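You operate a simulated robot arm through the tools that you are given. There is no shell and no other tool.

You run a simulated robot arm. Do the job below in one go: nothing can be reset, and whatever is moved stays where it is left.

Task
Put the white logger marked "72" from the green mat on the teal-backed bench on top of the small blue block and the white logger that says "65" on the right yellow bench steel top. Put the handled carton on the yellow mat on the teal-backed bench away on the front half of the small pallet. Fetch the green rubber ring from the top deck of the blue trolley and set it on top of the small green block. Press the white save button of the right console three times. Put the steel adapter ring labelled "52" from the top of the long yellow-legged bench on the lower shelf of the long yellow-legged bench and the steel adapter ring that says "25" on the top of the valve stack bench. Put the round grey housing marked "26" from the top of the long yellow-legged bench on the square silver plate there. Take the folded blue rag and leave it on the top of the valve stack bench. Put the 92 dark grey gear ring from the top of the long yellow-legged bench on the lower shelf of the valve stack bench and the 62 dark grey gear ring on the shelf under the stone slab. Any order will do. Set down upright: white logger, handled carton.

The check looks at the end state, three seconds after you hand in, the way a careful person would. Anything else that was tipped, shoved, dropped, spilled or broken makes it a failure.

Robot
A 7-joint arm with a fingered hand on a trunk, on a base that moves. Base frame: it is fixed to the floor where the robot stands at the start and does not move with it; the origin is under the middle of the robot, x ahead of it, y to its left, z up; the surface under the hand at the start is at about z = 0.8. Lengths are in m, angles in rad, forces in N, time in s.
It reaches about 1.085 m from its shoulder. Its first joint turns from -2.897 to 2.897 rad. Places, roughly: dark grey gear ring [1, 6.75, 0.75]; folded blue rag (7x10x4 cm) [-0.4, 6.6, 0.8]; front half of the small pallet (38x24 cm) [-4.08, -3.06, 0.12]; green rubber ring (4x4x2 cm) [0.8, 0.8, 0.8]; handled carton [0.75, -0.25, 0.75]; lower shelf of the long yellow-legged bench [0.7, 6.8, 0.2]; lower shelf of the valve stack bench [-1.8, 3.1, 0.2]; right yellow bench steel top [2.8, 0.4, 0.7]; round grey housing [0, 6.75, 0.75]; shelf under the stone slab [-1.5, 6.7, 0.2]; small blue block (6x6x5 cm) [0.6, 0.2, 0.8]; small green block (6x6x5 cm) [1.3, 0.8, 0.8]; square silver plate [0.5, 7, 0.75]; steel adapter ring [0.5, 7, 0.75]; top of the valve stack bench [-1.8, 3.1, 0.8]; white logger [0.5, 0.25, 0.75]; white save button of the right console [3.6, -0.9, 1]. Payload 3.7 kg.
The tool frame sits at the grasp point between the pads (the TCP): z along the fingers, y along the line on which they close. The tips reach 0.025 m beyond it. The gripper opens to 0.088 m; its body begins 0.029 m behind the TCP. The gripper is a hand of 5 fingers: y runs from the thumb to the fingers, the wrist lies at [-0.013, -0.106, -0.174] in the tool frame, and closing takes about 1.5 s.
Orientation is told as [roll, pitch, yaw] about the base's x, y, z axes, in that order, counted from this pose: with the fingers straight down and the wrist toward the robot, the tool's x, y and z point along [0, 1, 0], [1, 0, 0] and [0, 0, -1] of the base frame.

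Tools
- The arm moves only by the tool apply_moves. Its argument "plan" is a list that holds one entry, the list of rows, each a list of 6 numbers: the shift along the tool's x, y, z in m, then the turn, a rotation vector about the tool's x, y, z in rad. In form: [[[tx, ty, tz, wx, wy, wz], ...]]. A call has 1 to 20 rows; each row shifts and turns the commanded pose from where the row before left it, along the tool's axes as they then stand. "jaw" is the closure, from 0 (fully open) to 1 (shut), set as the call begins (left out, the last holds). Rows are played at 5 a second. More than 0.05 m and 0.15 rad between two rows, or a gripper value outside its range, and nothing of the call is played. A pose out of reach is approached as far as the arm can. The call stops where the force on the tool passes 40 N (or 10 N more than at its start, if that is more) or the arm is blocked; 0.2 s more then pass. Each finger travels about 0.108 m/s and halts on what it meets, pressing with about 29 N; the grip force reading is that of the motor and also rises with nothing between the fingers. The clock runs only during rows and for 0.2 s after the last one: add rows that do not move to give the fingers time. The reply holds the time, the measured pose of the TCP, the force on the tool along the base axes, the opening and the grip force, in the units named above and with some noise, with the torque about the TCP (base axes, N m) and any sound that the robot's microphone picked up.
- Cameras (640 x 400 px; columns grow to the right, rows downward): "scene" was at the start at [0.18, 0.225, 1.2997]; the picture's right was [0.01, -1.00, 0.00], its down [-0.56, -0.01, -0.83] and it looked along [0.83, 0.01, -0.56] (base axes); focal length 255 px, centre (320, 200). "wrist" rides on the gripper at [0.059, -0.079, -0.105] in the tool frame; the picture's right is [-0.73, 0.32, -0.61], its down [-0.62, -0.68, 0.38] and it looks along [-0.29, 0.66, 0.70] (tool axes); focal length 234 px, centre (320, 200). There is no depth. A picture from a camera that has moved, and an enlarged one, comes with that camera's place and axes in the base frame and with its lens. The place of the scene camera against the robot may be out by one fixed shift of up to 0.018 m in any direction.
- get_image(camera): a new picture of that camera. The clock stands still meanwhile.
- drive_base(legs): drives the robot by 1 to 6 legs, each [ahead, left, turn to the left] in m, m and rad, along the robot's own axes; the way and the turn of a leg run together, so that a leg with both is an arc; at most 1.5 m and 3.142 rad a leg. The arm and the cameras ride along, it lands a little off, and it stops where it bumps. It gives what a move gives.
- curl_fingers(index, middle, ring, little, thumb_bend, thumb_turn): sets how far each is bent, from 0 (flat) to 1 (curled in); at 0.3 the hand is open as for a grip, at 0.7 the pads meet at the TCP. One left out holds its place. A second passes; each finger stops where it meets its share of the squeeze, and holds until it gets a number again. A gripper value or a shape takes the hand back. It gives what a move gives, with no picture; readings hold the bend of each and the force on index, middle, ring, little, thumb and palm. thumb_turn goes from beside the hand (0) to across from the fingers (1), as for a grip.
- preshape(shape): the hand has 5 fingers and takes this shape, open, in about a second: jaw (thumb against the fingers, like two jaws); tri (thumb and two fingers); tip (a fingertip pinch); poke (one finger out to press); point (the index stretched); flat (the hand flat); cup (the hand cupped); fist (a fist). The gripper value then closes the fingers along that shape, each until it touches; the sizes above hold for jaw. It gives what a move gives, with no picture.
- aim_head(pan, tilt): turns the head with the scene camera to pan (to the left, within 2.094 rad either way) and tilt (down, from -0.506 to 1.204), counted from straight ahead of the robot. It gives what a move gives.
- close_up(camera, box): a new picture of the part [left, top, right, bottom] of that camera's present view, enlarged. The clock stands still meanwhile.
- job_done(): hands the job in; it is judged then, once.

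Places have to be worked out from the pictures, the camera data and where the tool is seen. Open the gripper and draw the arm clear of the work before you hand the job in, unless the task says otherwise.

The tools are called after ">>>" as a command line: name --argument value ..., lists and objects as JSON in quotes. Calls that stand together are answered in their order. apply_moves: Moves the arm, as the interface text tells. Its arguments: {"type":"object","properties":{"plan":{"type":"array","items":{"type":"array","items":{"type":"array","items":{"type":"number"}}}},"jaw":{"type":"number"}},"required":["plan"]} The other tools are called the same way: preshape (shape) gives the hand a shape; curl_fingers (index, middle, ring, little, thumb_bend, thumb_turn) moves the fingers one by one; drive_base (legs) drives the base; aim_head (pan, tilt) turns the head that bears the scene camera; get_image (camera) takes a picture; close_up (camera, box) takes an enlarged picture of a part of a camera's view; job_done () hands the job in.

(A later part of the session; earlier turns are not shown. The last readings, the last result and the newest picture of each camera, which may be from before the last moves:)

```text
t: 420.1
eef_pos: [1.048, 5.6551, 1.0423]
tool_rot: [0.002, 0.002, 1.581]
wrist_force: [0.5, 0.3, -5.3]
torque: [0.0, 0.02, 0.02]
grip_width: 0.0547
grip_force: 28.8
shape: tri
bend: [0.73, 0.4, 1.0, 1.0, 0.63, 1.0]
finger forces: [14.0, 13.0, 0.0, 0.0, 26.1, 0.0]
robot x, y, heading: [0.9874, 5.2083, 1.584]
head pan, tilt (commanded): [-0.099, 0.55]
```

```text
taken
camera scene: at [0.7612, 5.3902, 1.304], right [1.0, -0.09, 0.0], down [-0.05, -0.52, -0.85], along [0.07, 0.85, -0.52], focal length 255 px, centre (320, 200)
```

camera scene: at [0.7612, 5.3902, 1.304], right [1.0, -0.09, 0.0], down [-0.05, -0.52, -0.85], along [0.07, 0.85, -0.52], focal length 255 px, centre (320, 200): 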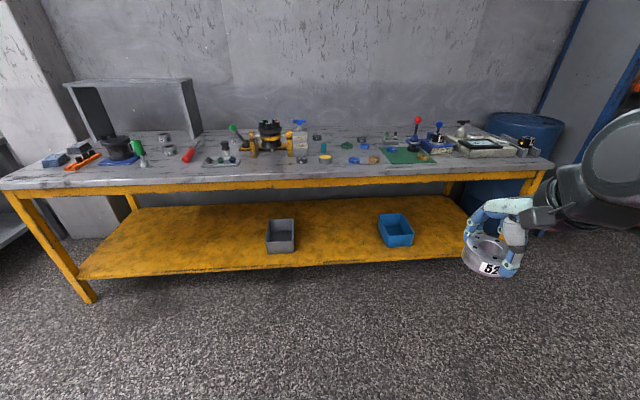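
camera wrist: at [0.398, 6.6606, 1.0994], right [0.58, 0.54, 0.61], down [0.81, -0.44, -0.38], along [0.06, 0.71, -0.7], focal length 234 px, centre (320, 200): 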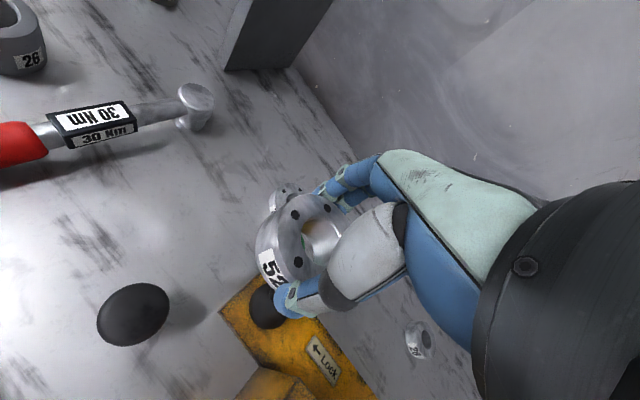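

The shelf has free space between the grey and blue bins (x ≈ 0.75–1.2). I extend the arm forward to just in front of the bench edge.

>>> apply_moves --plan '[[[0.003, 0.043, 0, 0, 0, 0], [0.003, 0.043, 0, 0, 0, 0], [0.003, 0.043, 0, 0, 0, 0], [0.003, 0.043, 0, 0, 0, 0], [0.003, 0.043, 0, 0, 0, 0], [0.003, 0.043, 0, 0, 0, 0], [0.003, 0.043, 0, 0, 0, 0], [0.003, 0.043, 0, 0, 0, 0], [0.003, 0.043, 0, 0, 0, 0], [0.003, 0.043, 0, 0, 0, 0], [0.003, 0.043, 0, 0, 0, 0], [0.003, 0.043, 0, 0, 0, 0], [0.003, 0.043, 0, 0, 0, 0], [0.003, 0.043, 0, 0, 0, 0], [0, 0, 0, 0, 0, 0]]]'

>>> apply_moves --plan '[[[0, 0, 0.05, 0, 0, 0], [0, 0, 0.05, 0, 0, 0], [0, 0, 0.05, 0, 0, 0], [0, 0, 0.05, 0, 0, 0], [0, 0, 0.05, 0, 0, 0], [0, 0, 0.05, 0, 0, 0], [0, 0, 0.05, 0, 0, 0], [0, 0, 0.05, 0, 0, 0], [0, 0, 0.05, 0, 0, 0], [0, 0, 0.05, 0, 0, 0], [0, 0, 0.05, 0, 0, 0], [0, 0, 0.05, 0, 0, 0], [0, 0, 0, 0, 0, 0]]]'

>>> get_image --camera "scene"

>>> get_image --camera "wrist"

```text
t: 423.2
eef_pos: [1.002, 6.2585, 1.0406]
tool_rot: [-0.002, 0.002, 1.579]
wrist_force: [-0.1, 0.3, -4.1]
torque: [-0.02, 0.05, 0.01]
grip_width: 0.0546
grip_force: 29.0
shape: tri
bend: [0.73, 0.4, 1.0, 1.0, 0.63, 1.0]
finger forces: [14.5, 12.9, 0.0, 0.1, 26.2, 0.0]
robot x, y, heading: [0.9876, 5.2003, 1.582]
head pan, tilt (commanded): [-0.099, 0.55]
```

```text
t: 426.1
eef_pos: [0.9998, 6.2565, 0.4392]
tool_rot: [-0.001, 0.001, 1.579]
wrist_force: [0.3, 0.3, -5.5]
torque: [0.0, 0.01, 0.01]
grip_width: 0.0539
grip_force: 28.1
shape: tri
bend: [0.73, 0.4, 1.0, 1.0, 0.63, 1.0]
finger forces: [14.2, 12.8, 0.0, 0.0, 25.7, 0.0]
robot x, y, heading: [0.9885, 5.2066, 1.582]
head pan, tilt (commanded): [-0.099, 0.55]
```

```text
taken
camera scene: at [0.7613, 5.3904, 1.304], right [1.0, -0.09, 0.0], down [-0.05, -0.52, -0.85], along [0.07, 0.85, -0.52], focal length 255 px, centre (320, 200)
```

scene: 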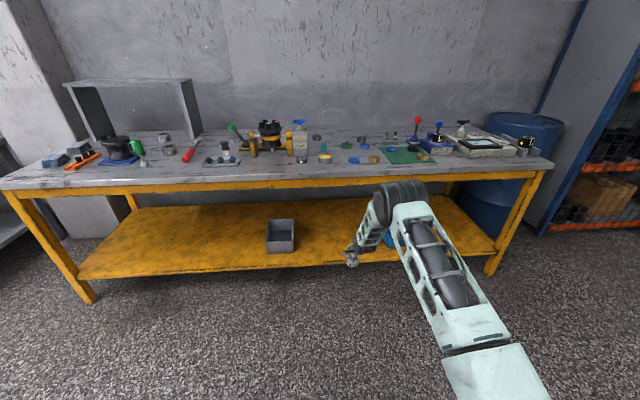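

```text
taken
camera wrist: at [0.9426, 6.1773, 0.5438], right [0.72, 0.33, 0.61], down [0.63, -0.68, -0.38], along [0.28, 0.66, -0.7], focal length 234 px, centre (320, 200)
```

wrist: 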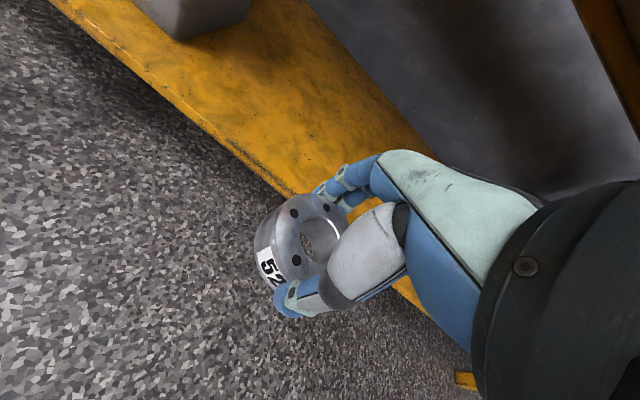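

The forearm joint hangs close to where the bench edge will be, so I lower to shelf height here in free space first and look at the clearance.

>>> apply_moves --plan '[[[0, 0, 0.04, 0, 0, 0], [0, 0, 0.04, 0, 0, 0], [0, 0, 0.04, 0, 0, 0], [0, 0, 0.03, 0, 0, 0], [0, 0, 0, 0, 0, 0]]]'

>>> get_image --camera "scene"

>>> get_image --camera "wrist"

```text
t: 427.2
eef_pos: [1.0005, 6.2561, 0.2894]
tool_rot: [-0.001, 0.002, 1.579]
wrist_force: [-0.8, 0.3, -4.7]
torque: [0.0, 0.01, -0.03]
grip_width: 0.0541
grip_force: 28.9
shape: tri
bend: [0.73, 0.4, 1.0, 1.0, 0.63, 1.0]
finger forces: [14.2, 12.8, 0.1, 0.0, 25.7, 0.0]
robot x, y, heading: [0.9869, 5.2024, 1.586]
head pan, tilt (commanded): [-0.099, 0.55]
```

```text
taken
camera scene: at [0.7613, 5.3904, 1.304], right [1.0, -0.09, 0.0], down [-0.05, -0.52, -0.85], along [0.07, 0.85, -0.52], focal length 255 px, centre (320, 200)
```

scene: 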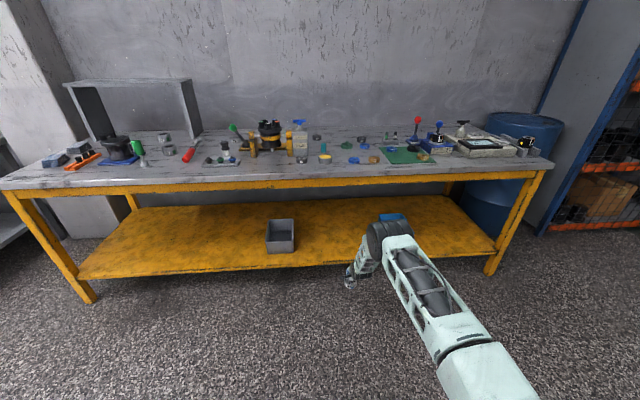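

```text
taken
camera wrist: at [0.9421, 6.1766, 0.3934], right [0.72, 0.33, 0.61], down [0.63, -0.68, -0.38], along [0.28, 0.66, -0.7], focal length 234 px, centre (320, 200)
```

wrist: 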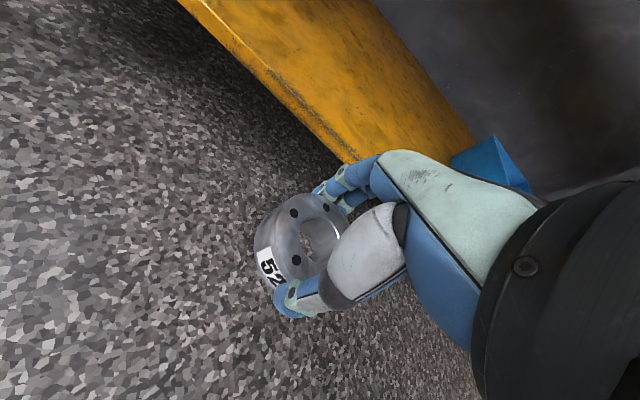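

I zoom to measure the bench-top edge and the shelf edge before sliding the hand under.

>>> close_up --camera "scene" --box '[280, 150, 440, 290]'

```text
2.86 times, centred on (360, 220) of scene
camera zoom: at [0.7613, 5.3904, 1.304], right [1.0, -0.09, 0.0], down [-0.05, -0.52, -0.85], along [0.07, 0.85, -0.52], focal length 727 px, centre (206, 143)
```

zoom: 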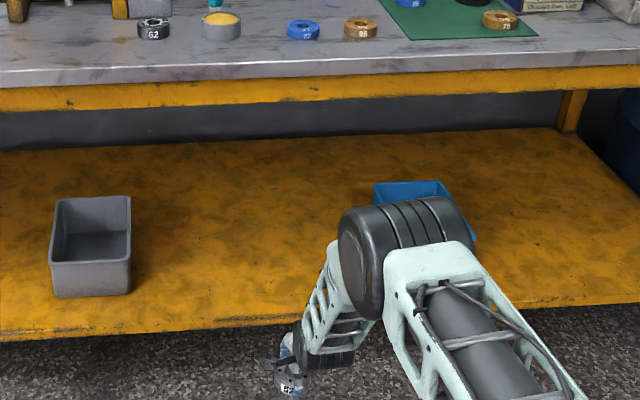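

The wrist joint would come within a few centimetres of the bench beam. Tilting the hand forward 0.25 rad drops it lower and farther back, so I do that here first.

>>> apply_moves --plan '[[[0, 0, -0.04, 0, 0, 0], [0, 0, 0, -0.1, 0, 0], [0, 0, 0, -0.1, 0, 0], [0, 0, 0, -0.05, 0, 0], [0, 0, 0, 0, 0, 0]]]'

>>> close_up --camera "scene" --box '[280, 150, 440, 290]'

>>> get_image --camera "wrist"

```text
t: 428.4
eef_pos: [1.0007, 6.2561, 0.3309]
tool_rot: [0.001, -0.25, 1.579]
wrist_force: [1.8, 0.5, -5.1]
torque: [-0.02, 0.0, -0.01]
grip_width: 0.054
grip_force: 29.2
shape: tri
bend: [0.73, 0.4, 1.0, 1.0, 0.63, 1.0]
finger forces: [13.7, 12.6, 0.1, 0.0, 26.2, 0.0]
robot x, y, heading: [0.989, 5.2048, 1.583]
head pan, tilt (commanded): [-0.099, 0.55]
```

```text
2.86 times, centred on (360, 220) of scene
camera zoom: at [0.7613, 5.3904, 1.304], right [1.0, -0.09, 0.0], down [-0.05, -0.52, -0.85], along [0.07, 0.85, -0.52], focal length 727 px, centre (206, 143)
```

zoom: 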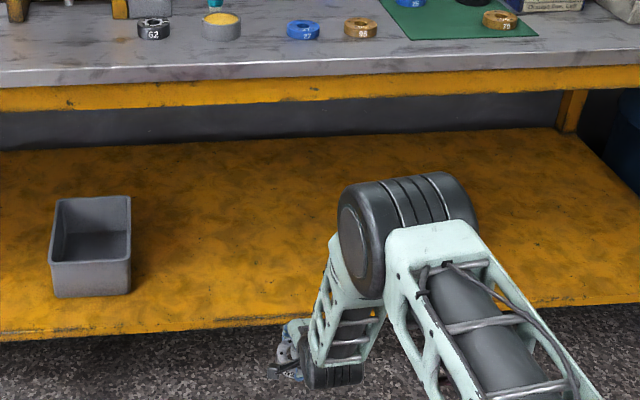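

```text
taken
camera wrist: at [0.9435, 6.153, 0.4114], right [0.72, 0.17, 0.67], down [0.63, -0.56, -0.54], along [0.28, 0.81, -0.51], focal length 234 px, centre (320, 200)
```

wrist: 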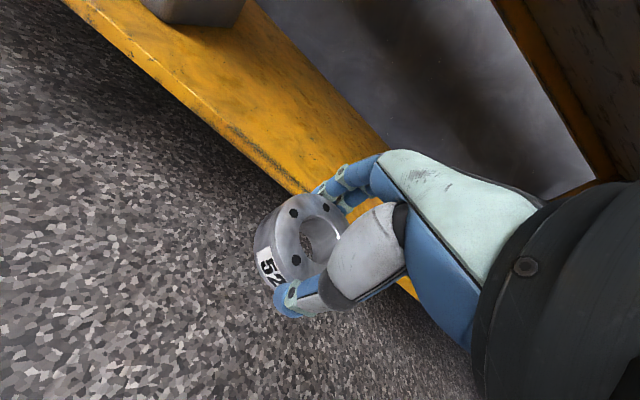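

The elbow is farther back than it first seemed, so there is room. I drive forward 0.27 m to bring the ring over the shelf.

>>> drive_base --legs '[[0.27, 0, -0.01]]'

>>> get_image --camera "wrist"

>>> get_image --camera "scene"

```text
t: 430.4
eef_pos: [1.0115, 6.5275, 0.3307]
tool_rot: [-0.001, -0.246, 1.57]
wrist_force: [0.1, -0.5, -4.9]
torque: [-0.03, 0.0, 0.01]
grip_width: 0.0542
grip_force: 28.8
shape: tri
bend: [0.73, 0.4, 1.0, 1.0, 0.63, 1.0]
finger forces: [13.7, 12.8, 0.0, 0.0, 26.2, 0.1]
robot x, y, heading: [0.9847, 5.4756, 1.569]
head pan, tilt (commanded): [-0.099, 0.55]
```

```text
taken
camera wrist: at [0.9516, 6.4251, 0.4114], right [0.73, 0.16, 0.67], down [0.62, -0.57, -0.54], along [0.29, 0.81, -0.51], focal length 234 px, centre (320, 200)
```

wrist: 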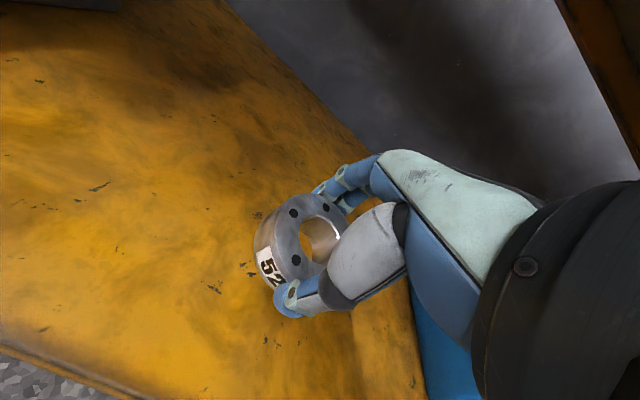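

```text
taken
camera scene: at [0.7613, 5.6643, 1.304], right [1.0, -0.1, 0.0], down [-0.05, -0.52, -0.85], along [0.08, 0.85, -0.52], focal length 255 px, centre (320, 200)
```

scene: 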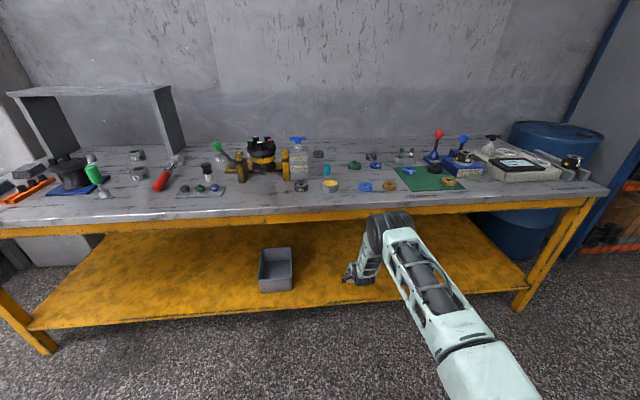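

The ring is over the shelf, well clear of the bins. I lower straight down in guarded steps.

>>> apply_moves --plan '[[[0, -0.0049, 0.0194, 0, 0, 0], [0, -0.0049, 0.0194, 0, 0, 0], [0, -0.0025, 0.0097, 0, 0, 0], [0, -0.0012, 0.0048, 0, 0, 0], [0, -0.0012, 0.0048, 0, 0, 0], [0, 0, 0, 0, 0, 0]]]'

>>> get_image --camera "wrist"

```text
t: 431.8
eef_pos: [1.0094, 6.5277, 0.2696]
tool_rot: [-0.001, -0.247, 1.568]
wrist_force: [-0.1, -0.6, -5.1]
torque: [-0.01, 0.0, 0.0]
grip_width: 0.0541
grip_force: 29.3
shape: tri
bend: [0.73, 0.4, 1.0, 1.0, 0.63, 1.0]
finger forces: [13.7, 12.6, 0.0, 0.0, 26.1, 0.0]
robot x, y, heading: [0.9838, 5.4733, 1.572]
head pan, tilt (commanded): [-0.099, 0.55]
```

```text
taken
camera wrist: at [0.9518, 6.4253, 0.3516], right [0.73, 0.16, 0.67], down [0.62, -0.57, -0.54], along [0.29, 0.81, -0.51], focal length 234 px, centre (320, 200)
```

wrist: 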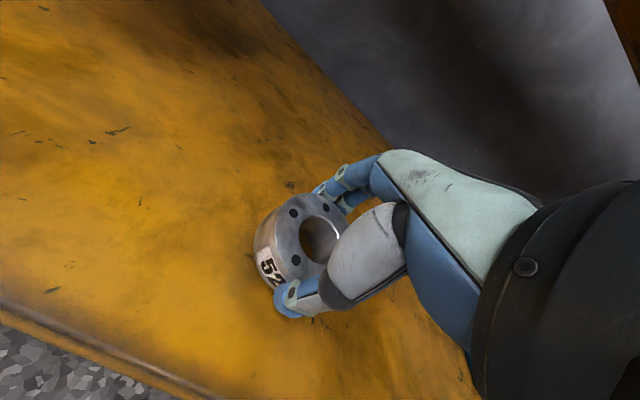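

>>> apply_moves --plan '[[[0, -0.0012, 0.0048, 0, 0, 0], [0, -0.0012, 0.0048, 0, 0, 0], [0, -0.0007, 0.0029, 0, 0, 0], [0, -0.0007, 0.0029, 0, 0, 0], [0, 0, 0, 0, 0, 0]]]'

```text
t: 433.0
eef_pos: [1.0095, 6.5283, 0.2567]
tool_rot: [0.002, -0.253, 1.57]
wrist_force: [-0.5, -0.8, 21.2]
torque: [-0.64, 0.0, -0.03]
grip_width: 0.0533
grip_force: 29.4
shape: tri
bend: [0.73, 0.39, 1.0, 1.0, 0.65, 1.0]
finger forces: [17.3, 16.0, 0.0, 0.0, 29.2, 0.0]
robot x, y, heading: [0.9855, 5.4787, 1.569]
head pan, tilt (commanded): [-0.099, 0.55]
```

Contact: the near edge touches the shelf at z ≈ 0.216. I ease up and rotate the hand back so the ring lies nearly flat before releasing.

>>> apply_moves --plan '[[[0, 0.0015, -0.006, 0, 0, 0], [0, 0.002, 0, 0.05, 0, 0], [0, 0.002, 0, 0.05, 0, 0], [0, 0.002, 0, 0.05, 0, 0], [0, 0.002, 0, 0.05, 0, 0], [0, 0, 0, 0, 0, 0]]]'

>>> get_image --camera "scene"

>>> get_image --camera "wrist"

```text
t: 434.4
eef_pos: [1.0113, 6.5346, 0.2625]
tool_rot: [-0.002, -0.047, 1.568]
wrist_force: [-0.6, 0.1, -5.0]
torque: [-0.03, 0.01, 0.03]
grip_width: 0.0528
grip_force: 29.4
shape: tri
bend: [0.73, 0.4, 1.0, 1.0, 0.66, 1.0]
finger forces: [14.5, 13.3, 0.0, 0.1, 26.6, 0.0]
robot x, y, heading: [0.9866, 5.4741, 1.57]
head pan, tilt (commanded): [-0.099, 0.55]
```

```text
taken
camera scene: at [0.7613, 5.6643, 1.304], right [1.0, -0.1, 0.0], down [-0.05, -0.52, -0.85], along [0.08, 0.85, -0.52], focal length 255 px, centre (320, 200)
```

scene: 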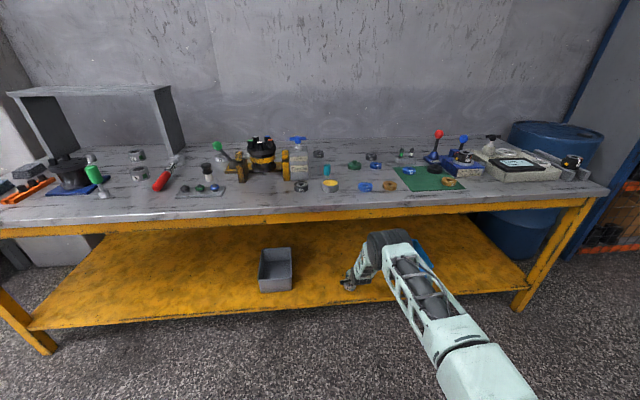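

```text
taken
camera wrist: at [0.952, 6.4514, 0.3619], right [0.73, 0.29, 0.62], down [0.62, -0.66, -0.41], along [0.29, 0.69, -0.66], focal length 234 px, centre (320, 200)
```

wrist: 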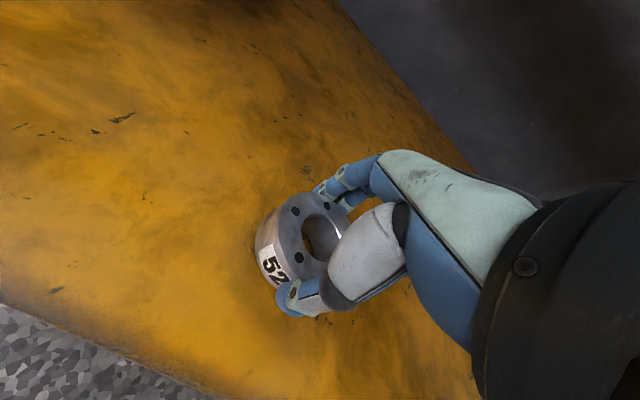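

Now nearly level, about 1 cm above the shelf. I lower gently to contact.

>>> apply_moves --plan '[[[0, -0.0002, 0.004, 0, 0, 0], [0, -0.0001, 0.003, 0, 0, 0], [0, -0.0001, 0.002, 0, 0, 0], [0, 0, 0, 0, 0, 0]]]'

```text
t: 435.4
eef_pos: [1.0106, 6.5373, 0.2532]
tool_rot: [-0.001, -0.051, 1.569]
wrist_force: [0.7, -2.3, 10.7]
torque: [-0.3, -0.02, 0.01]
grip_width: 0.0528
grip_force: 29.0
shape: tri
bend: [0.73, 0.4, 1.0, 1.0, 0.66, 1.0]
finger forces: [14.4, 13.5, 0.0, 0.1, 29.3, 0.0]
robot x, y, heading: [0.9852, 5.4758, 1.572]
head pan, tilt (commanded): [-0.099, 0.55]
```

Contact again. I open the grip to release the ring on the shelf.

>>> apply_moves --plan '[[[0, 0, -0.001, 0, 0, 0], [0, 0, 0, 0, 0, 0], [0, 0, 0, 0, 0, 0], [0, 0, 0, 0, 0, 0], [0, 0, 0, 0, 0, 0], [0, 0, 0, 0, 0, 0]]]' --jaw 0

>>> get_image --camera "wrist"

```text
t: 436.8
eef_pos: [1.0107, 6.5356, 0.2545]
tool_rot: [0.0, -0.049, 1.57]
wrist_force: [-0.3, -0.2, 0.5]
torque: [0.01, -0.01, 0.01]
grip_width: 0.0874
grip_force: 0.0
shape: tri
bend: [0.3, 0.3, 0.99, 0.99, 0.3, 0.98]
finger forces: [0.0, 0.0, 0.1, 0.0, 0.1, 0.0]
robot x, y, heading: [0.9887, 5.4746, 1.574]
head pan, tilt (commanded): [-0.099, 0.55]
```

```text
taken
camera wrist: at [0.9519, 6.4514, 0.3539], right [0.73, 0.29, 0.62], down [0.62, -0.66, -0.42], along [0.29, 0.69, -0.66], focal length 234 px, centre (320, 200)
```

wrist: 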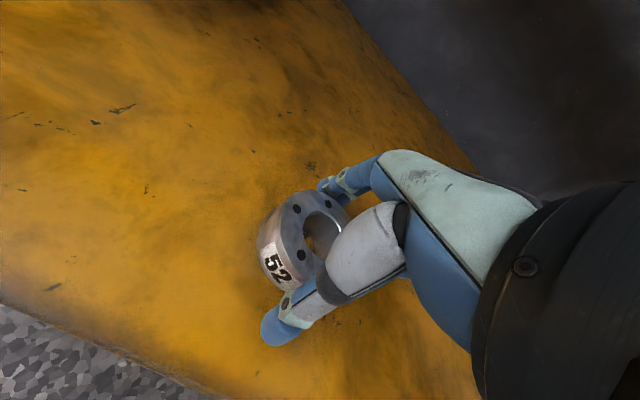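

The ring rests flat on the shelf. I raise the hand clear of it and back the robot away.

>>> apply_moves --plan '[[[0, 0.001, -0.02, 0, 0, 0], [0, 0.001, -0.02, 0, 0, 0], [0, 0.001, -0.03, 0, 0, 0], [0, 0, 0, 0.05, 0, 0], [0, 0, 0, 0, 0, 0]]]'

>>> drive_base --legs '[[-0.35, 0, 0]]'

>>> get_image --camera "scene"

>>> get_image --camera "wrist"

```text
t: 438.0
eef_pos: [1.0098, 6.5357, 0.3239]
tool_rot: [0.0, 0.003, 1.572]
wrist_force: [-0.3, 0.4, -0.5]
torque: [0.0, 0.0, 0.04]
grip_width: 0.0875
grip_force: 0.0
shape: tri
bend: [0.3, 0.3, 0.99, 0.99, 0.3, 0.98]
finger forces: [0.0, 0.1, 0.0, 0.1, 0.0, 0.0]
robot x, y, heading: [0.9865, 5.4732, 1.567]
head pan, tilt (commanded): [-0.099, 0.55]
```

```text
t: 440.2
eef_pos: [1.0129, 6.187, 0.3243]
tool_rot: [0.001, 0.001, 1.568]
wrist_force: [-0.1, -0.3, -0.1]
torque: [0.01, -0.01, 0.0]
grip_width: 0.0876
grip_force: 0.0
shape: tri
bend: [0.3, 0.3, 0.99, 0.99, 0.3, 0.98]
finger forces: [0.0, 0.0, 0.0, 0.1, 0.0, 0.0]
robot x, y, heading: [0.9872, 5.1255, 1.569]
head pan, tilt (commanded): [-0.099, 0.55]
```

```text
taken
camera scene: at [0.762, 5.3156, 1.304], right [1.0, -0.1, 0.0], down [-0.05, -0.52, -0.85], along [0.08, 0.85, -0.52], focal length 255 px, centre (320, 200)
```

scene: 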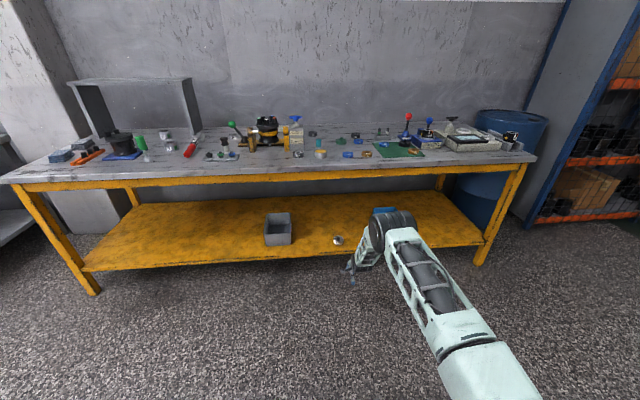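

```text
taken
camera wrist: at [0.954, 6.1073, 0.4281], right [0.73, 0.32, 0.61], down [0.62, -0.68, -0.38], along [0.29, 0.66, -0.7], focal length 234 px, centre (320, 200)
```

wrist: 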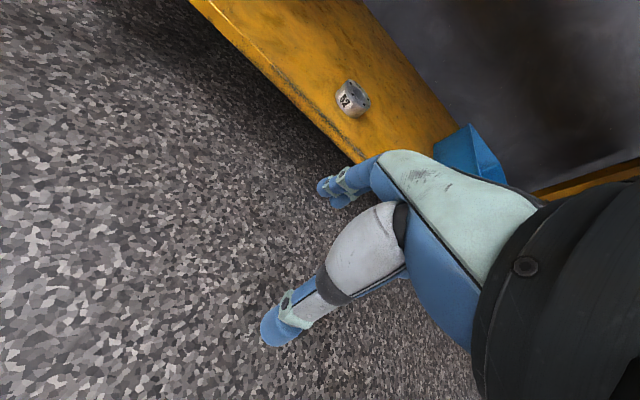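

Adapter 52 is on the lower shelf. I raise the arm in front of the bench, retract it, and go for gear ring 62.

>>> apply_moves --plan '[[[0, 0, -0.05, 0, 0, 0], [0, 0, -0.05, 0, 0, 0], [0, 0, -0.05, 0, 0, 0], [0, 0, -0.05, 0, 0, 0], [0, 0, -0.05, 0, 0, 0], [0, 0, -0.05, 0, 0, 0], [0, 0, -0.05, 0, 0, 0], [0, 0, -0.05, 0, 0, 0], [0, 0, -0.05, 0, 0, 0], [0, 0, -0.05, 0, 0, 0], [0, 0, -0.05, 0, 0, 0], [0, 0, -0.05, 0, 0, 0], [0, 0, -0.05, 0, 0, 0], [0, -0.04, -0.03, 0, 0, 0], [0, -0.045, -0.02, 0, 0, 0], [0, -0.05, 0, 0, 0, 0], [0, -0.05, 0, 0, 0, 0], [0, -0.05, 0, 0, 0, 0], [0, -0.05, 0, 0, 0, 0], [0, 0, 0, 0, 0, 0]]]'

>>> drive_base --legs '[[0.68, 0.2, 0]]'

>>> get_image --camera "wrist"

>>> get_image --camera "scene"

```text
t: 444.4
eef_pos: [1.0117, 5.9012, 1.026]
tool_rot: [-0.002, 0.002, 1.567]
wrist_force: [0.3, 0.1, -0.9]
torque: [-0.01, -0.02, 0.04]
grip_width: 0.0879
grip_force: 0.1
shape: tri
bend: [0.3, 0.3, 0.99, 0.99, 0.3, 0.98]
finger forces: [0.0, 0.1, 0.1, 0.0, 0.0, 0.0]
robot x, y, heading: [0.9863, 5.1262, 1.571]
head pan, tilt (commanded): [-0.099, 0.55]
```

```text
t: 448.3
eef_pos: [0.8171, 6.586, 1.0241]
tool_rot: [0.001, 0.002, 1.56]
wrist_force: [-1.2, -1.1, 0.1]
torque: [0.05, -0.04, 0.0]
grip_width: 0.0875
grip_force: 0.0
shape: tri
bend: [0.3, 0.3, 0.99, 0.99, 0.3, 0.98]
finger forces: [0.0, 0.0, 0.0, 0.0, 0.0, 0.0]
robot x, y, heading: [0.7826, 5.8165, 1.562]
head pan, tilt (commanded): [-0.099, 0.55]
```

```text
taken
camera wrist: at [0.7585, 6.5074, 1.1292], right [0.73, 0.32, 0.61], down [0.62, -0.69, -0.38], along [0.3, 0.65, -0.7], focal length 234 px, centre (320, 200)
```

wrist: 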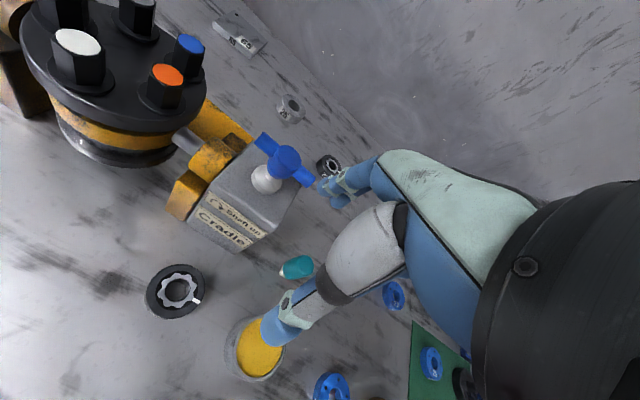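

```text
taken
camera scene: at [0.5646, 6.0015, 1.304], right [0.99, -0.11, 0.0], down [-0.06, -0.52, -0.85], along [0.09, 0.85, -0.52], focal length 255 px, centre (320, 200)
```

scene: 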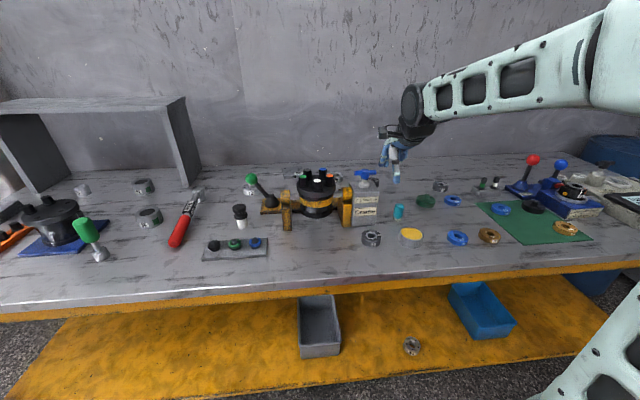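

>>> close_up --camera "wrist" --box '[110, 230, 290, 350]'

>>> close_up --camera "scene" --box '[330, 165, 470, 260]'

```text
3.33 times, centred on (200, 290) of wrist
camera zoom: at [0.7585, 6.5074, 1.1292], right [0.73, 0.32, 0.61], down [0.62, -0.69, -0.38], along [0.3, 0.65, -0.7], focal length 781 px, centre (720, -100)
```

zoom: 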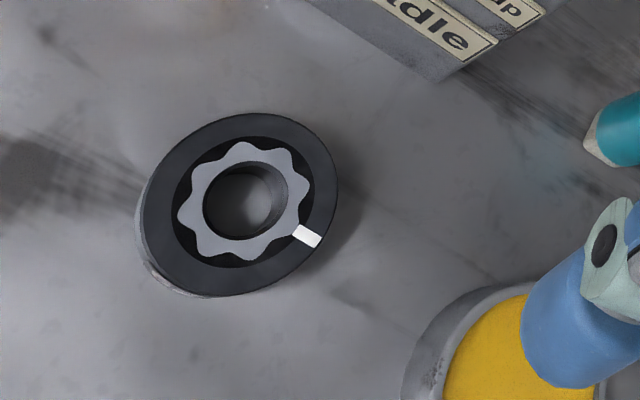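

```text
4.21 times, centred on (400, 212) of scene
camera zoom: at [0.5646, 6.0015, 1.304], right [0.99, -0.11, 0.0], down [-0.06, -0.52, -0.85], along [0.09, 0.85, -0.52], focal length 1072 px, centre (-17, 147)
```

zoom: 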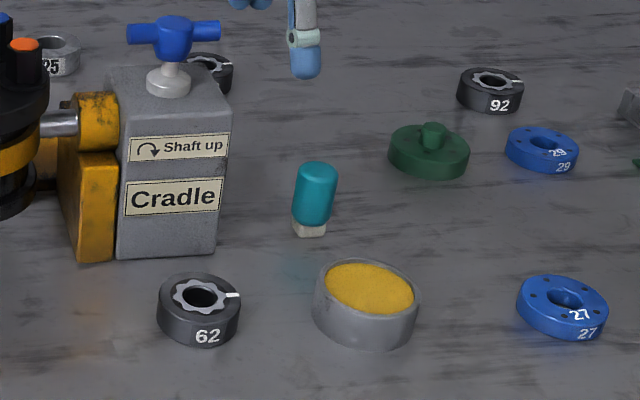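

Gear 62 is centred near [0.7815, 6.553], with the cradle block behind it and a bowl to its right. I turn the hand to yaw ≈ 2.2 so the fingers pass between them, and lower partway.

>>> apply_moves --plan '[[[0.0352, -0.033, 0, 0, 0, 0], [0, 0, 0, 0, 0, -0.13], [0, 0, 0, 0, 0, -0.13], [0, 0, 0, 0, 0, -0.13], [0, 0, 0, 0, 0, -0.13], [0, 0, 0, 0, 0, -0.12], [0, 0, 0.04, 0, 0, 0], [0, 0, 0.04, 0, 0, 0], [0, 0, 0.02, 0, 0, 0], [0, 0, 0, 0, 0, 0]]]'

>>> get_image --camera "wrist"

>>> close_up --camera "scene" --box '[330, 145, 470, 260]'

```text
t: 450.5
eef_pos: [0.7836, 6.5516, 0.9247]
tool_rot: [-0.001, 0.002, 2.202]
wrist_force: [0.7, 0.8, -0.1]
torque: [-0.01, 0.0, 0.0]
grip_width: 0.0878
grip_force: 0.1
shape: tri
bend: [0.3, 0.3, 0.99, 0.99, 0.3, 0.98]
finger forces: [0.0, 0.1, 0.0, 0.0, 0.0, 0.0]
robot x, y, heading: [0.7868, 5.8112, 1.565]
head pan, tilt (commanded): [-0.099, 0.55]
```

```text
taken
camera wrist: at [0.7823, 6.4541, 1.0289], right [0.4, 0.69, 0.61], down [0.91, -0.18, -0.38], along [-0.15, 0.7, -0.7], focal length 234 px, centre (320, 200)
```

wrist: 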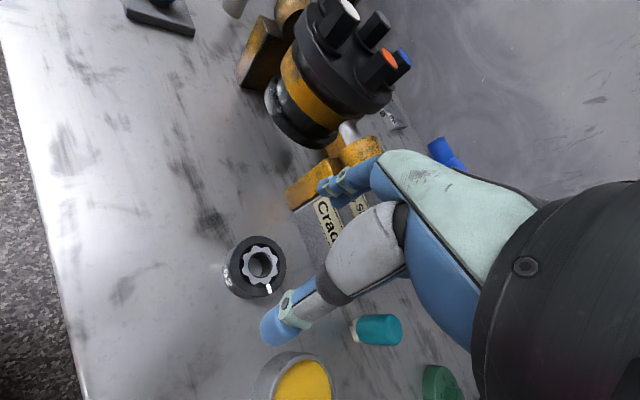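

```text
3.48 times, centred on (400, 202) of scene
camera zoom: at [0.5646, 6.0015, 1.304], right [0.99, -0.11, 0.0], down [-0.06, -0.52, -0.85], along [0.09, 0.85, -0.52], focal length 886 px, centre (42, 191)
```

zoom: 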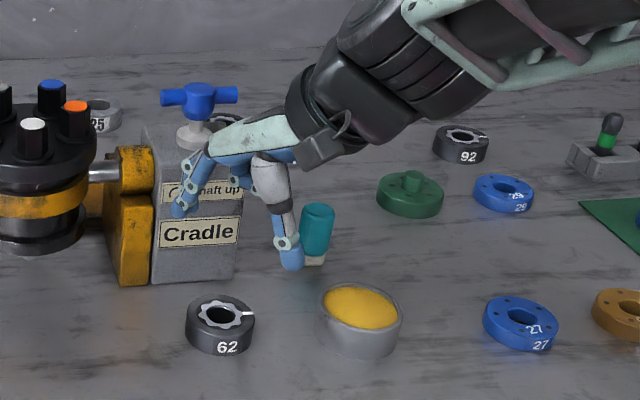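

The gear is right below. I make a 4 mm correction and lower to grasp height.

>>> apply_moves --plan '[[[-0.001, 0.0042, 0.03, 0, 0, 0], [0, 0, 0.03, 0, 0, 0], [0, 0, 0.02, 0, 0, 0], [0, 0, 0.008, 0, 0, 0], [0, 0, 0.004, 0, 0, 0], [0, 0, 0, 0, 0, 0]]]'

>>> get_image --camera "wrist"

>>> close_up --camera "scene" --box '[330, 165, 450, 260]'

```text
t: 451.9
eef_pos: [0.7817, 6.5576, 0.8334]
tool_rot: [0.0, 0.001, 2.199]
wrist_force: [1.0, -0.4, 0.4]
torque: [-0.01, 0.01, 0.01]
grip_width: 0.0879
grip_force: 0.0
shape: tri
bend: [0.3, 0.3, 0.99, 0.99, 0.3, 0.98]
finger forces: [0.1, 0.0, 0.1, 0.0, 0.1, 0.0]
robot x, y, heading: [0.7863, 5.8102, 1.568]
head pan, tilt (commanded): [-0.099, 0.55]
```

```text
taken
camera wrist: at [0.78, 6.4587, 0.9371], right [0.4, 0.69, 0.61], down [0.91, -0.18, -0.38], along [-0.15, 0.7, -0.7], focal length 234 px, centre (320, 200)
```

wrist: 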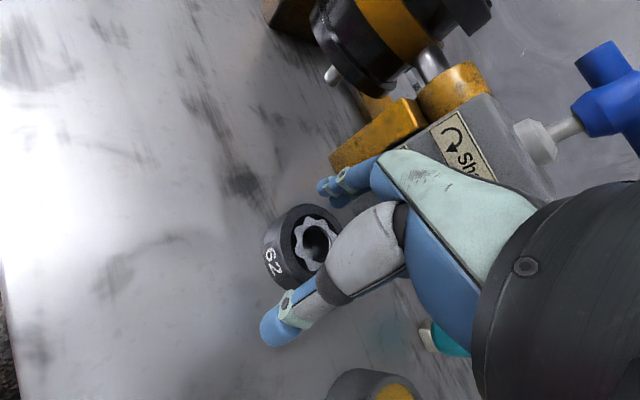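

```text
4.21 times, centred on (390, 212) of scene
camera zoom: at [0.5646, 6.0015, 1.304], right [0.99, -0.11, 0.0], down [-0.06, -0.52, -0.85], along [0.09, 0.85, -0.52], focal length 1072 px, centre (25, 147)
```

zoom: 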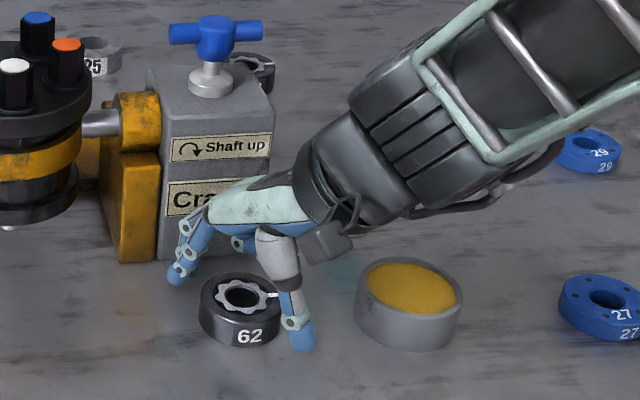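

The fingers straddle gear 62 with clearance. I close the grip.

>>> apply_moves --plan '[[[0, 0, 0, 0, 0, 0], [0, 0, 0, 0, 0, 0], [0, 0, 0, 0, 0, 0], [0, 0, 0, 0, 0, 0], [0, 0, 0, 0, 0, 0], [0, 0, 0, 0, 0, 0], [0, 0, 0, 0, 0, 0]]]' --jaw 1

>>> get_image --camera "wrist"

```text
t: 453.5
eef_pos: [0.7812, 6.556, 0.8329]
tool_rot: [-0.001, 0.002, 2.202]
wrist_force: [0.1, -0.2, -0.3]
torque: [0.01, 0.0, 0.02]
grip_width: 0.0449
grip_force: 28.9
shape: tri
bend: [0.74, 0.45, 1.0, 1.0, 0.68, 1.0]
finger forces: [12.1, 13.7, 0.1, 0.0, 25.6, 0.0]
robot x, y, heading: [0.7867, 5.8117, 1.563]
head pan, tilt (commanded): [-0.099, 0.55]
```

```text
taken
camera wrist: at [0.78, 6.4588, 0.9372], right [0.4, 0.69, 0.61], down [0.91, -0.18, -0.38], along [-0.15, 0.7, -0.7], focal length 234 px, centre (320, 200)
```

wrist: 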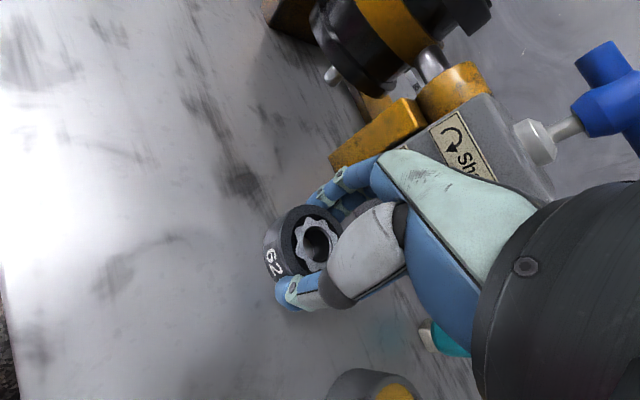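

Gear 62 is gripped with balanced forces. I lift it, pull back and square the hand, then drive left to the stone-slab bench.

>>> apply_moves --plan '[[[0, 0, -0.02, 0, 0, 0], [0, 0, -0.04, 0, 0, 0], [0, 0, -0.05, 0, 0, 0], [0, 0, -0.05, 0, 0, 0], [0, 0, -0.03, 0, 0, 0.12], [0, 0, 0, 0, 0, 0.13], [0, 0, 0, 0, 0, 0.13], [0, 0, 0, 0, 0, 0.13], [0, 0, 0, 0, 0, 0.12], [0, -0.04, 0, 0, 0, 0], [0, -0.04, 0, 0, 0, 0], [0, -0.04, 0, 0, 0, 0], [0, 0, 0, 0, 0, 0]]]'

>>> get_image --camera "wrist"

>>> get_image --camera "scene"

```text
t: 456.3
eef_pos: [0.7814, 6.4367, 1.0228]
tool_rot: [-0.001, 0.002, 1.571]
wrist_force: [0.9, -0.2, -2.5]
torque: [0.0, -0.01, 0.02]
grip_width: 0.0448
grip_force: 29.0
shape: tri
bend: [0.74, 0.45, 1.0, 1.0, 0.68, 1.0]
finger forces: [12.2, 14.1, 0.0, 0.0, 25.9, 0.1]
robot x, y, heading: [0.7916, 5.8119, 1.562]
head pan, tilt (commanded): [-0.099, 0.55]
```

```text
taken
camera wrist: at [0.7226, 6.3576, 1.1268], right [0.73, 0.32, 0.61], down [0.62, -0.68, -0.38], along [0.29, 0.66, -0.7], focal length 234 px, centre (320, 200)
```

wrist: 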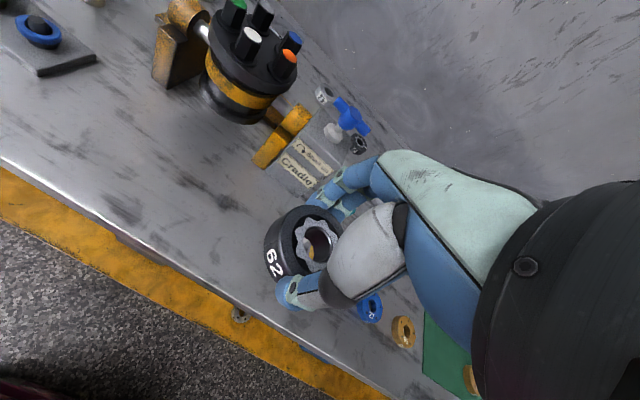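

```text
taken
camera scene: at [0.5646, 6.0016, 1.304], right [0.99, -0.11, 0.0], down [-0.06, -0.52, -0.85], along [0.09, 0.85, -0.52], focal length 255 px, centre (320, 200)
```

scene: 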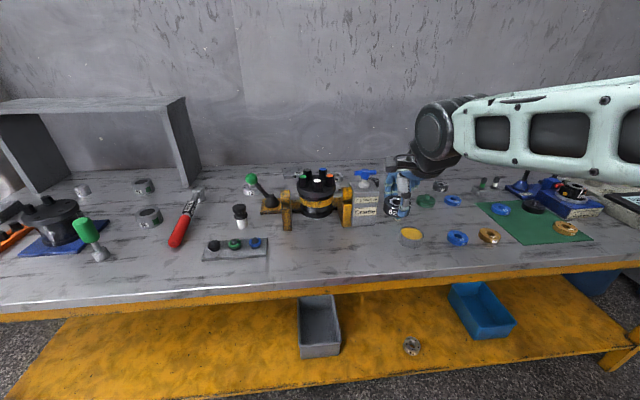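

Gear 62 is held and nothing else moved. I drive left to stand before the stone-slab bench.

>>> drive_base --legs '[[-0.25, 0, 0.008], [0, 1.2, 0], [0, 1.1, 0], [-0.4, 0, 0]]'

>>> aim_head --pan 0.0 --tilt 0.6

>>> get_image --camera "scene"

```text
t: 471.1
eef_pos: [-1.5169, 5.7801, 1.0216]
tool_rot: [0.002, 0.002, 1.582]
wrist_force: [-0.6, 0.1, -3.4]
torque: [0.0, 0.02, 0.0]
grip_width: 0.0447
grip_force: 29.2
shape: tri
bend: [0.74, 0.45, 1.0, 1.0, 0.68, 1.0]
finger forces: [12.3, 14.2, 0.0, 0.0, 25.9, 0.0]
robot x, y, heading: [-1.5028, 5.1515, 1.576]
head pan, tilt (commanded): [-0.099, 0.55]
```

```text
t: 471.8
eef_pos: [-1.5157, 5.7808, 1.0226]
tool_rot: [-0.001, 0.002, 1.582]
wrist_force: [0.1, -0.2, -3.0]
torque: [0.04, -0.02, 0.01]
grip_width: 0.0445
grip_force: 29.2
shape: tri
bend: [0.74, 0.45, 1.0, 1.0, 0.68, 1.0]
finger forces: [12.3, 14.3, 0.0, 0.0, 25.7, 0.0]
robot x, y, heading: [-1.5037, 5.1555, 1.575]
head pan, tilt (commanded): [0.0, 0.6]
```

```text
taken
camera scene: at [-1.7364, 5.3416, 1.2995], right [1.0, 0.01, 0.0], down [0.0, -0.56, -0.83], along [-0.01, 0.83, -0.56], focal length 255 px, centre (320, 200)
```

scene: 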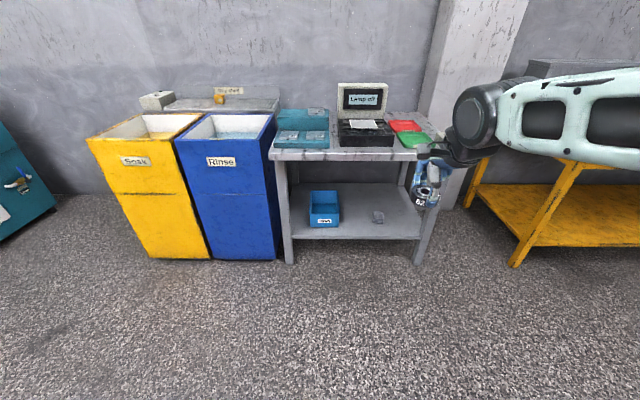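

>>> close_up --camera "scene" --box '[260, 120, 460, 275]'

```text
2.58 times, centred on (360, 198) of scene
camera zoom: at [-1.7364, 5.3416, 1.2995], right [1.0, 0.01, 0.0], down [0.0, -0.56, -0.83], along [-0.01, 0.83, -0.56], focal length 657 px, centre (217, 206)
```

zoom: 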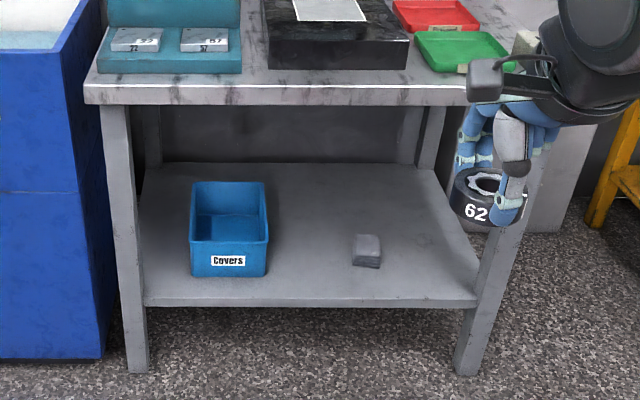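

The free spot on the shelf is at about x = −1.50, y = 6.58, between the blue bin and the small block. I extend the arm and lower it in front of the bench.

>>> apply_moves --plan '[[[-0.0016, 0.0425, 0, 0, 0, 0], [-0.0016, 0.0425, 0, 0, 0, 0], [-0.0016, 0.0425, 0, 0, 0, 0], [-0.0016, 0.0425, 0, 0, 0, 0], [-0.0016, 0.0425, 0, 0, 0, 0], [-0.0016, 0.0425, 0, 0, 0, 0], [-0.0016, 0.0425, 0, 0, 0, 0], [-0.0016, 0.0425, 0, 0, 0, 0], [-0.0016, 0.0425, 0, 0, 0, 0], [-0.0016, 0.0425, 0, 0, 0, 0], [0, 0, 0.05, 0, 0, 0], [0, 0, 0.05, 0, 0, 0], [0, 0, 0.05, 0, 0, 0], [0, 0, 0.05, 0, 0, 0], [0, 0, 0.05, 0, 0, 0], [0, 0, 0.05, 0, 0, 0], [0, 0, 0.05, 0, 0, 0], [0, 0, 0, 0, 0, 0]]]'

>>> apply_moves --plan '[[[0, 0, 0.05, 0, 0, 0], [0, 0, 0.05, 0, 0, 0], [0, 0, 0.05, 0, 0, 0], [0, 0, 0.05, 0, 0, 0], [0, 0, 0.05, 0, 0, 0], [0, 0, 0.05, 0, 0, 0], [0, 0, 0.01, 0, 0, 0], [0, 0, 0, 0, 0, 0]]]'

>>> get_image --camera "scene"

>>> get_image --camera "wrist"

```text
t: 475.6
eef_pos: [-1.5061, 6.2055, 0.6708]
tool_rot: [0.0, 0.002, 1.581]
wrist_force: [-0.4, 1.2, -2.8]
torque: [-0.01, -0.02, 0.03]
grip_width: 0.0445
grip_force: 29.1
shape: tri
bend: [0.74, 0.45, 1.0, 1.0, 0.68, 1.0]
finger forces: [12.3, 14.4, 0.0, 0.1, 25.4, 0.0]
robot x, y, heading: [-1.504, 5.1545, 1.579]
head pan, tilt (commanded): [0.0, 0.6]
```

```text
t: 477.4
eef_pos: [-1.504, 6.205, 0.3631]
tool_rot: [0.0, 0.002, 1.583]
wrist_force: [0.5, 0.5, -4.3]
torque: [-0.02, 0.0, 0.03]
grip_width: 0.0441
grip_force: 29.1
shape: tri
bend: [0.74, 0.45, 1.0, 1.0, 0.68, 1.0]
finger forces: [12.2, 14.4, 0.0, 0.0, 25.4, 0.1]
robot x, y, heading: [-1.503, 5.1518, 1.577]
head pan, tilt (commanded): [0.0, 0.6]
```

```text
taken
camera scene: at [-1.7364, 5.3417, 1.2995], right [1.0, 0.01, 0.0], down [0.0, -0.57, -0.82], along [-0.01, 0.82, -0.57], focal length 255 px, centre (320, 200)
```

scene: 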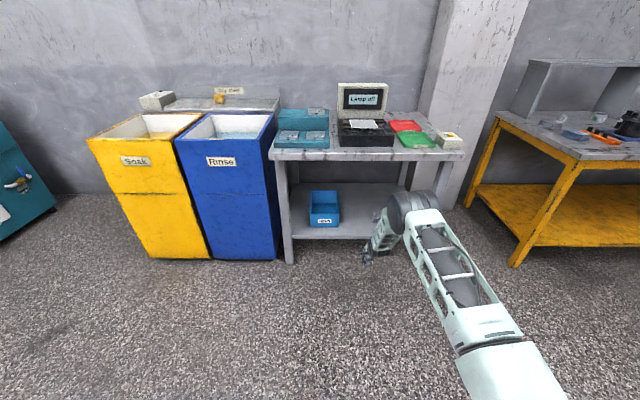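

```text
taken
camera wrist: at [-1.5625, 6.1251, 0.4661], right [0.72, 0.33, 0.61], down [0.63, -0.67, -0.38], along [0.28, 0.66, -0.7], focal length 234 px, centre (320, 200)
```

wrist: 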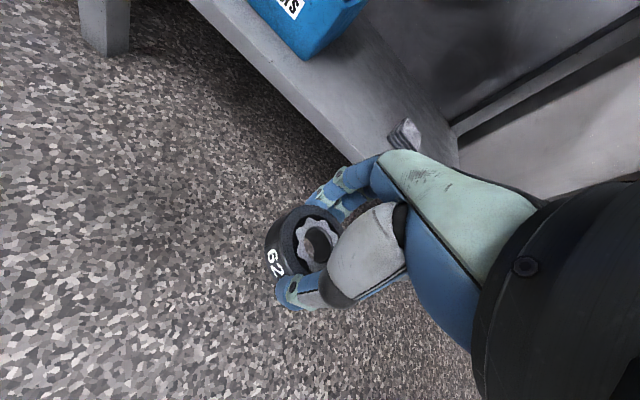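

The way under is clear. I drive forward 0.41 m so the gear is over the shelf.

>>> drive_base --legs '[[0.41, -0.02, -0.005]]'

>>> get_image --camera "wrist"

>>> get_image --camera "scene"

```text
t: 480.1
eef_pos: [-1.4833, 6.6145, 0.3594]
tool_rot: [0.0, 0.007, 1.581]
wrist_force: [-0.1, 0.8, -3.4]
torque: [0.03, -0.01, 0.01]
grip_width: 0.0443
grip_force: 29.1
shape: tri
bend: [0.74, 0.45, 1.0, 1.0, 0.68, 1.0]
finger forces: [12.5, 14.7, 0.0, 0.0, 25.8, 0.0]
robot x, y, heading: [-1.4831, 5.5688, 1.577]
head pan, tilt (commanded): [0.0, 0.6]
stopped in leg 1: the robot was blocked; the commanded pose is now the measured one
```

```text
taken
camera wrist: at [-1.5416, 6.5346, 0.464], right [0.72, 0.33, 0.61], down [0.63, -0.68, -0.38], along [0.28, 0.65, -0.7], focal length 234 px, centre (320, 200)
```

wrist: 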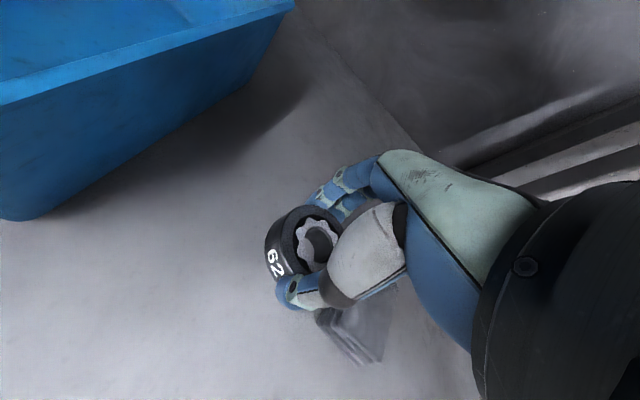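

```text
taken
camera scene: at [-1.7178, 5.7539, 1.2995], right [1.0, 0.0, 0.0], down [0.0, -0.57, -0.82], along [0.0, 0.82, -0.57], focal length 255 px, centre (320, 200)
```

scene: 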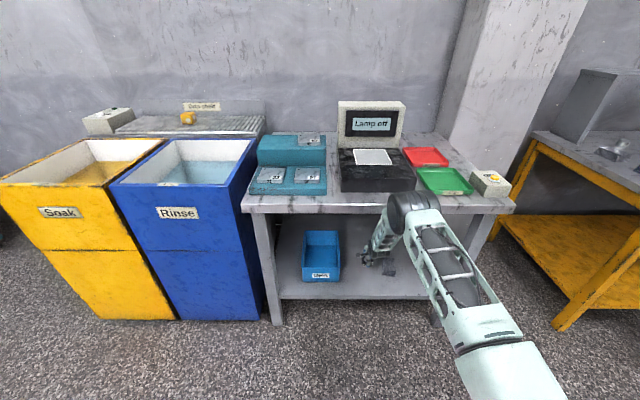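

The elbow touched the bench edge right at the end of the drive. I back off 4 cm; the gear is still well inside the shelf edge (about y = 6.49).

>>> drive_base --legs '[[-0.045, 0, 0]]'

>>> close_up --camera "scene" --box '[240, 90, 520, 310]'

```text
t: 481.0
eef_pos: [-1.482, 6.5689, 0.3599]
tool_rot: [0.0, 0.007, 1.58]
wrist_force: [-0.8, 0.6, -3.6]
torque: [-0.01, 0.02, 0.01]
grip_width: 0.0441
grip_force: 28.8
shape: tri
bend: [0.74, 0.45, 1.0, 1.0, 0.68, 1.0]
finger forces: [12.4, 14.7, 0.0, 0.1, 25.7, 0.1]
robot x, y, heading: [-1.4859, 5.5222, 1.574]
head pan, tilt (commanded): [0.0, 0.6]
```

```text
1.82 times, centred on (380, 200) of scene
camera zoom: at [-1.7176, 5.7091, 1.2995], right [1.0, 0.0, 0.0], down [0.0, -0.57, -0.82], along [0.0, 0.82, -0.57], focal length 463 px, centre (211, 200)
```

zoom: 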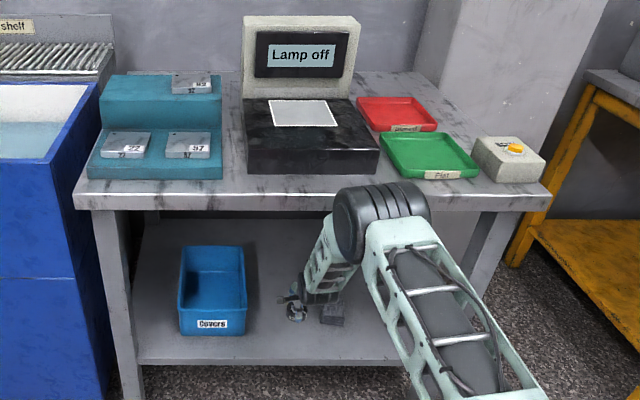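

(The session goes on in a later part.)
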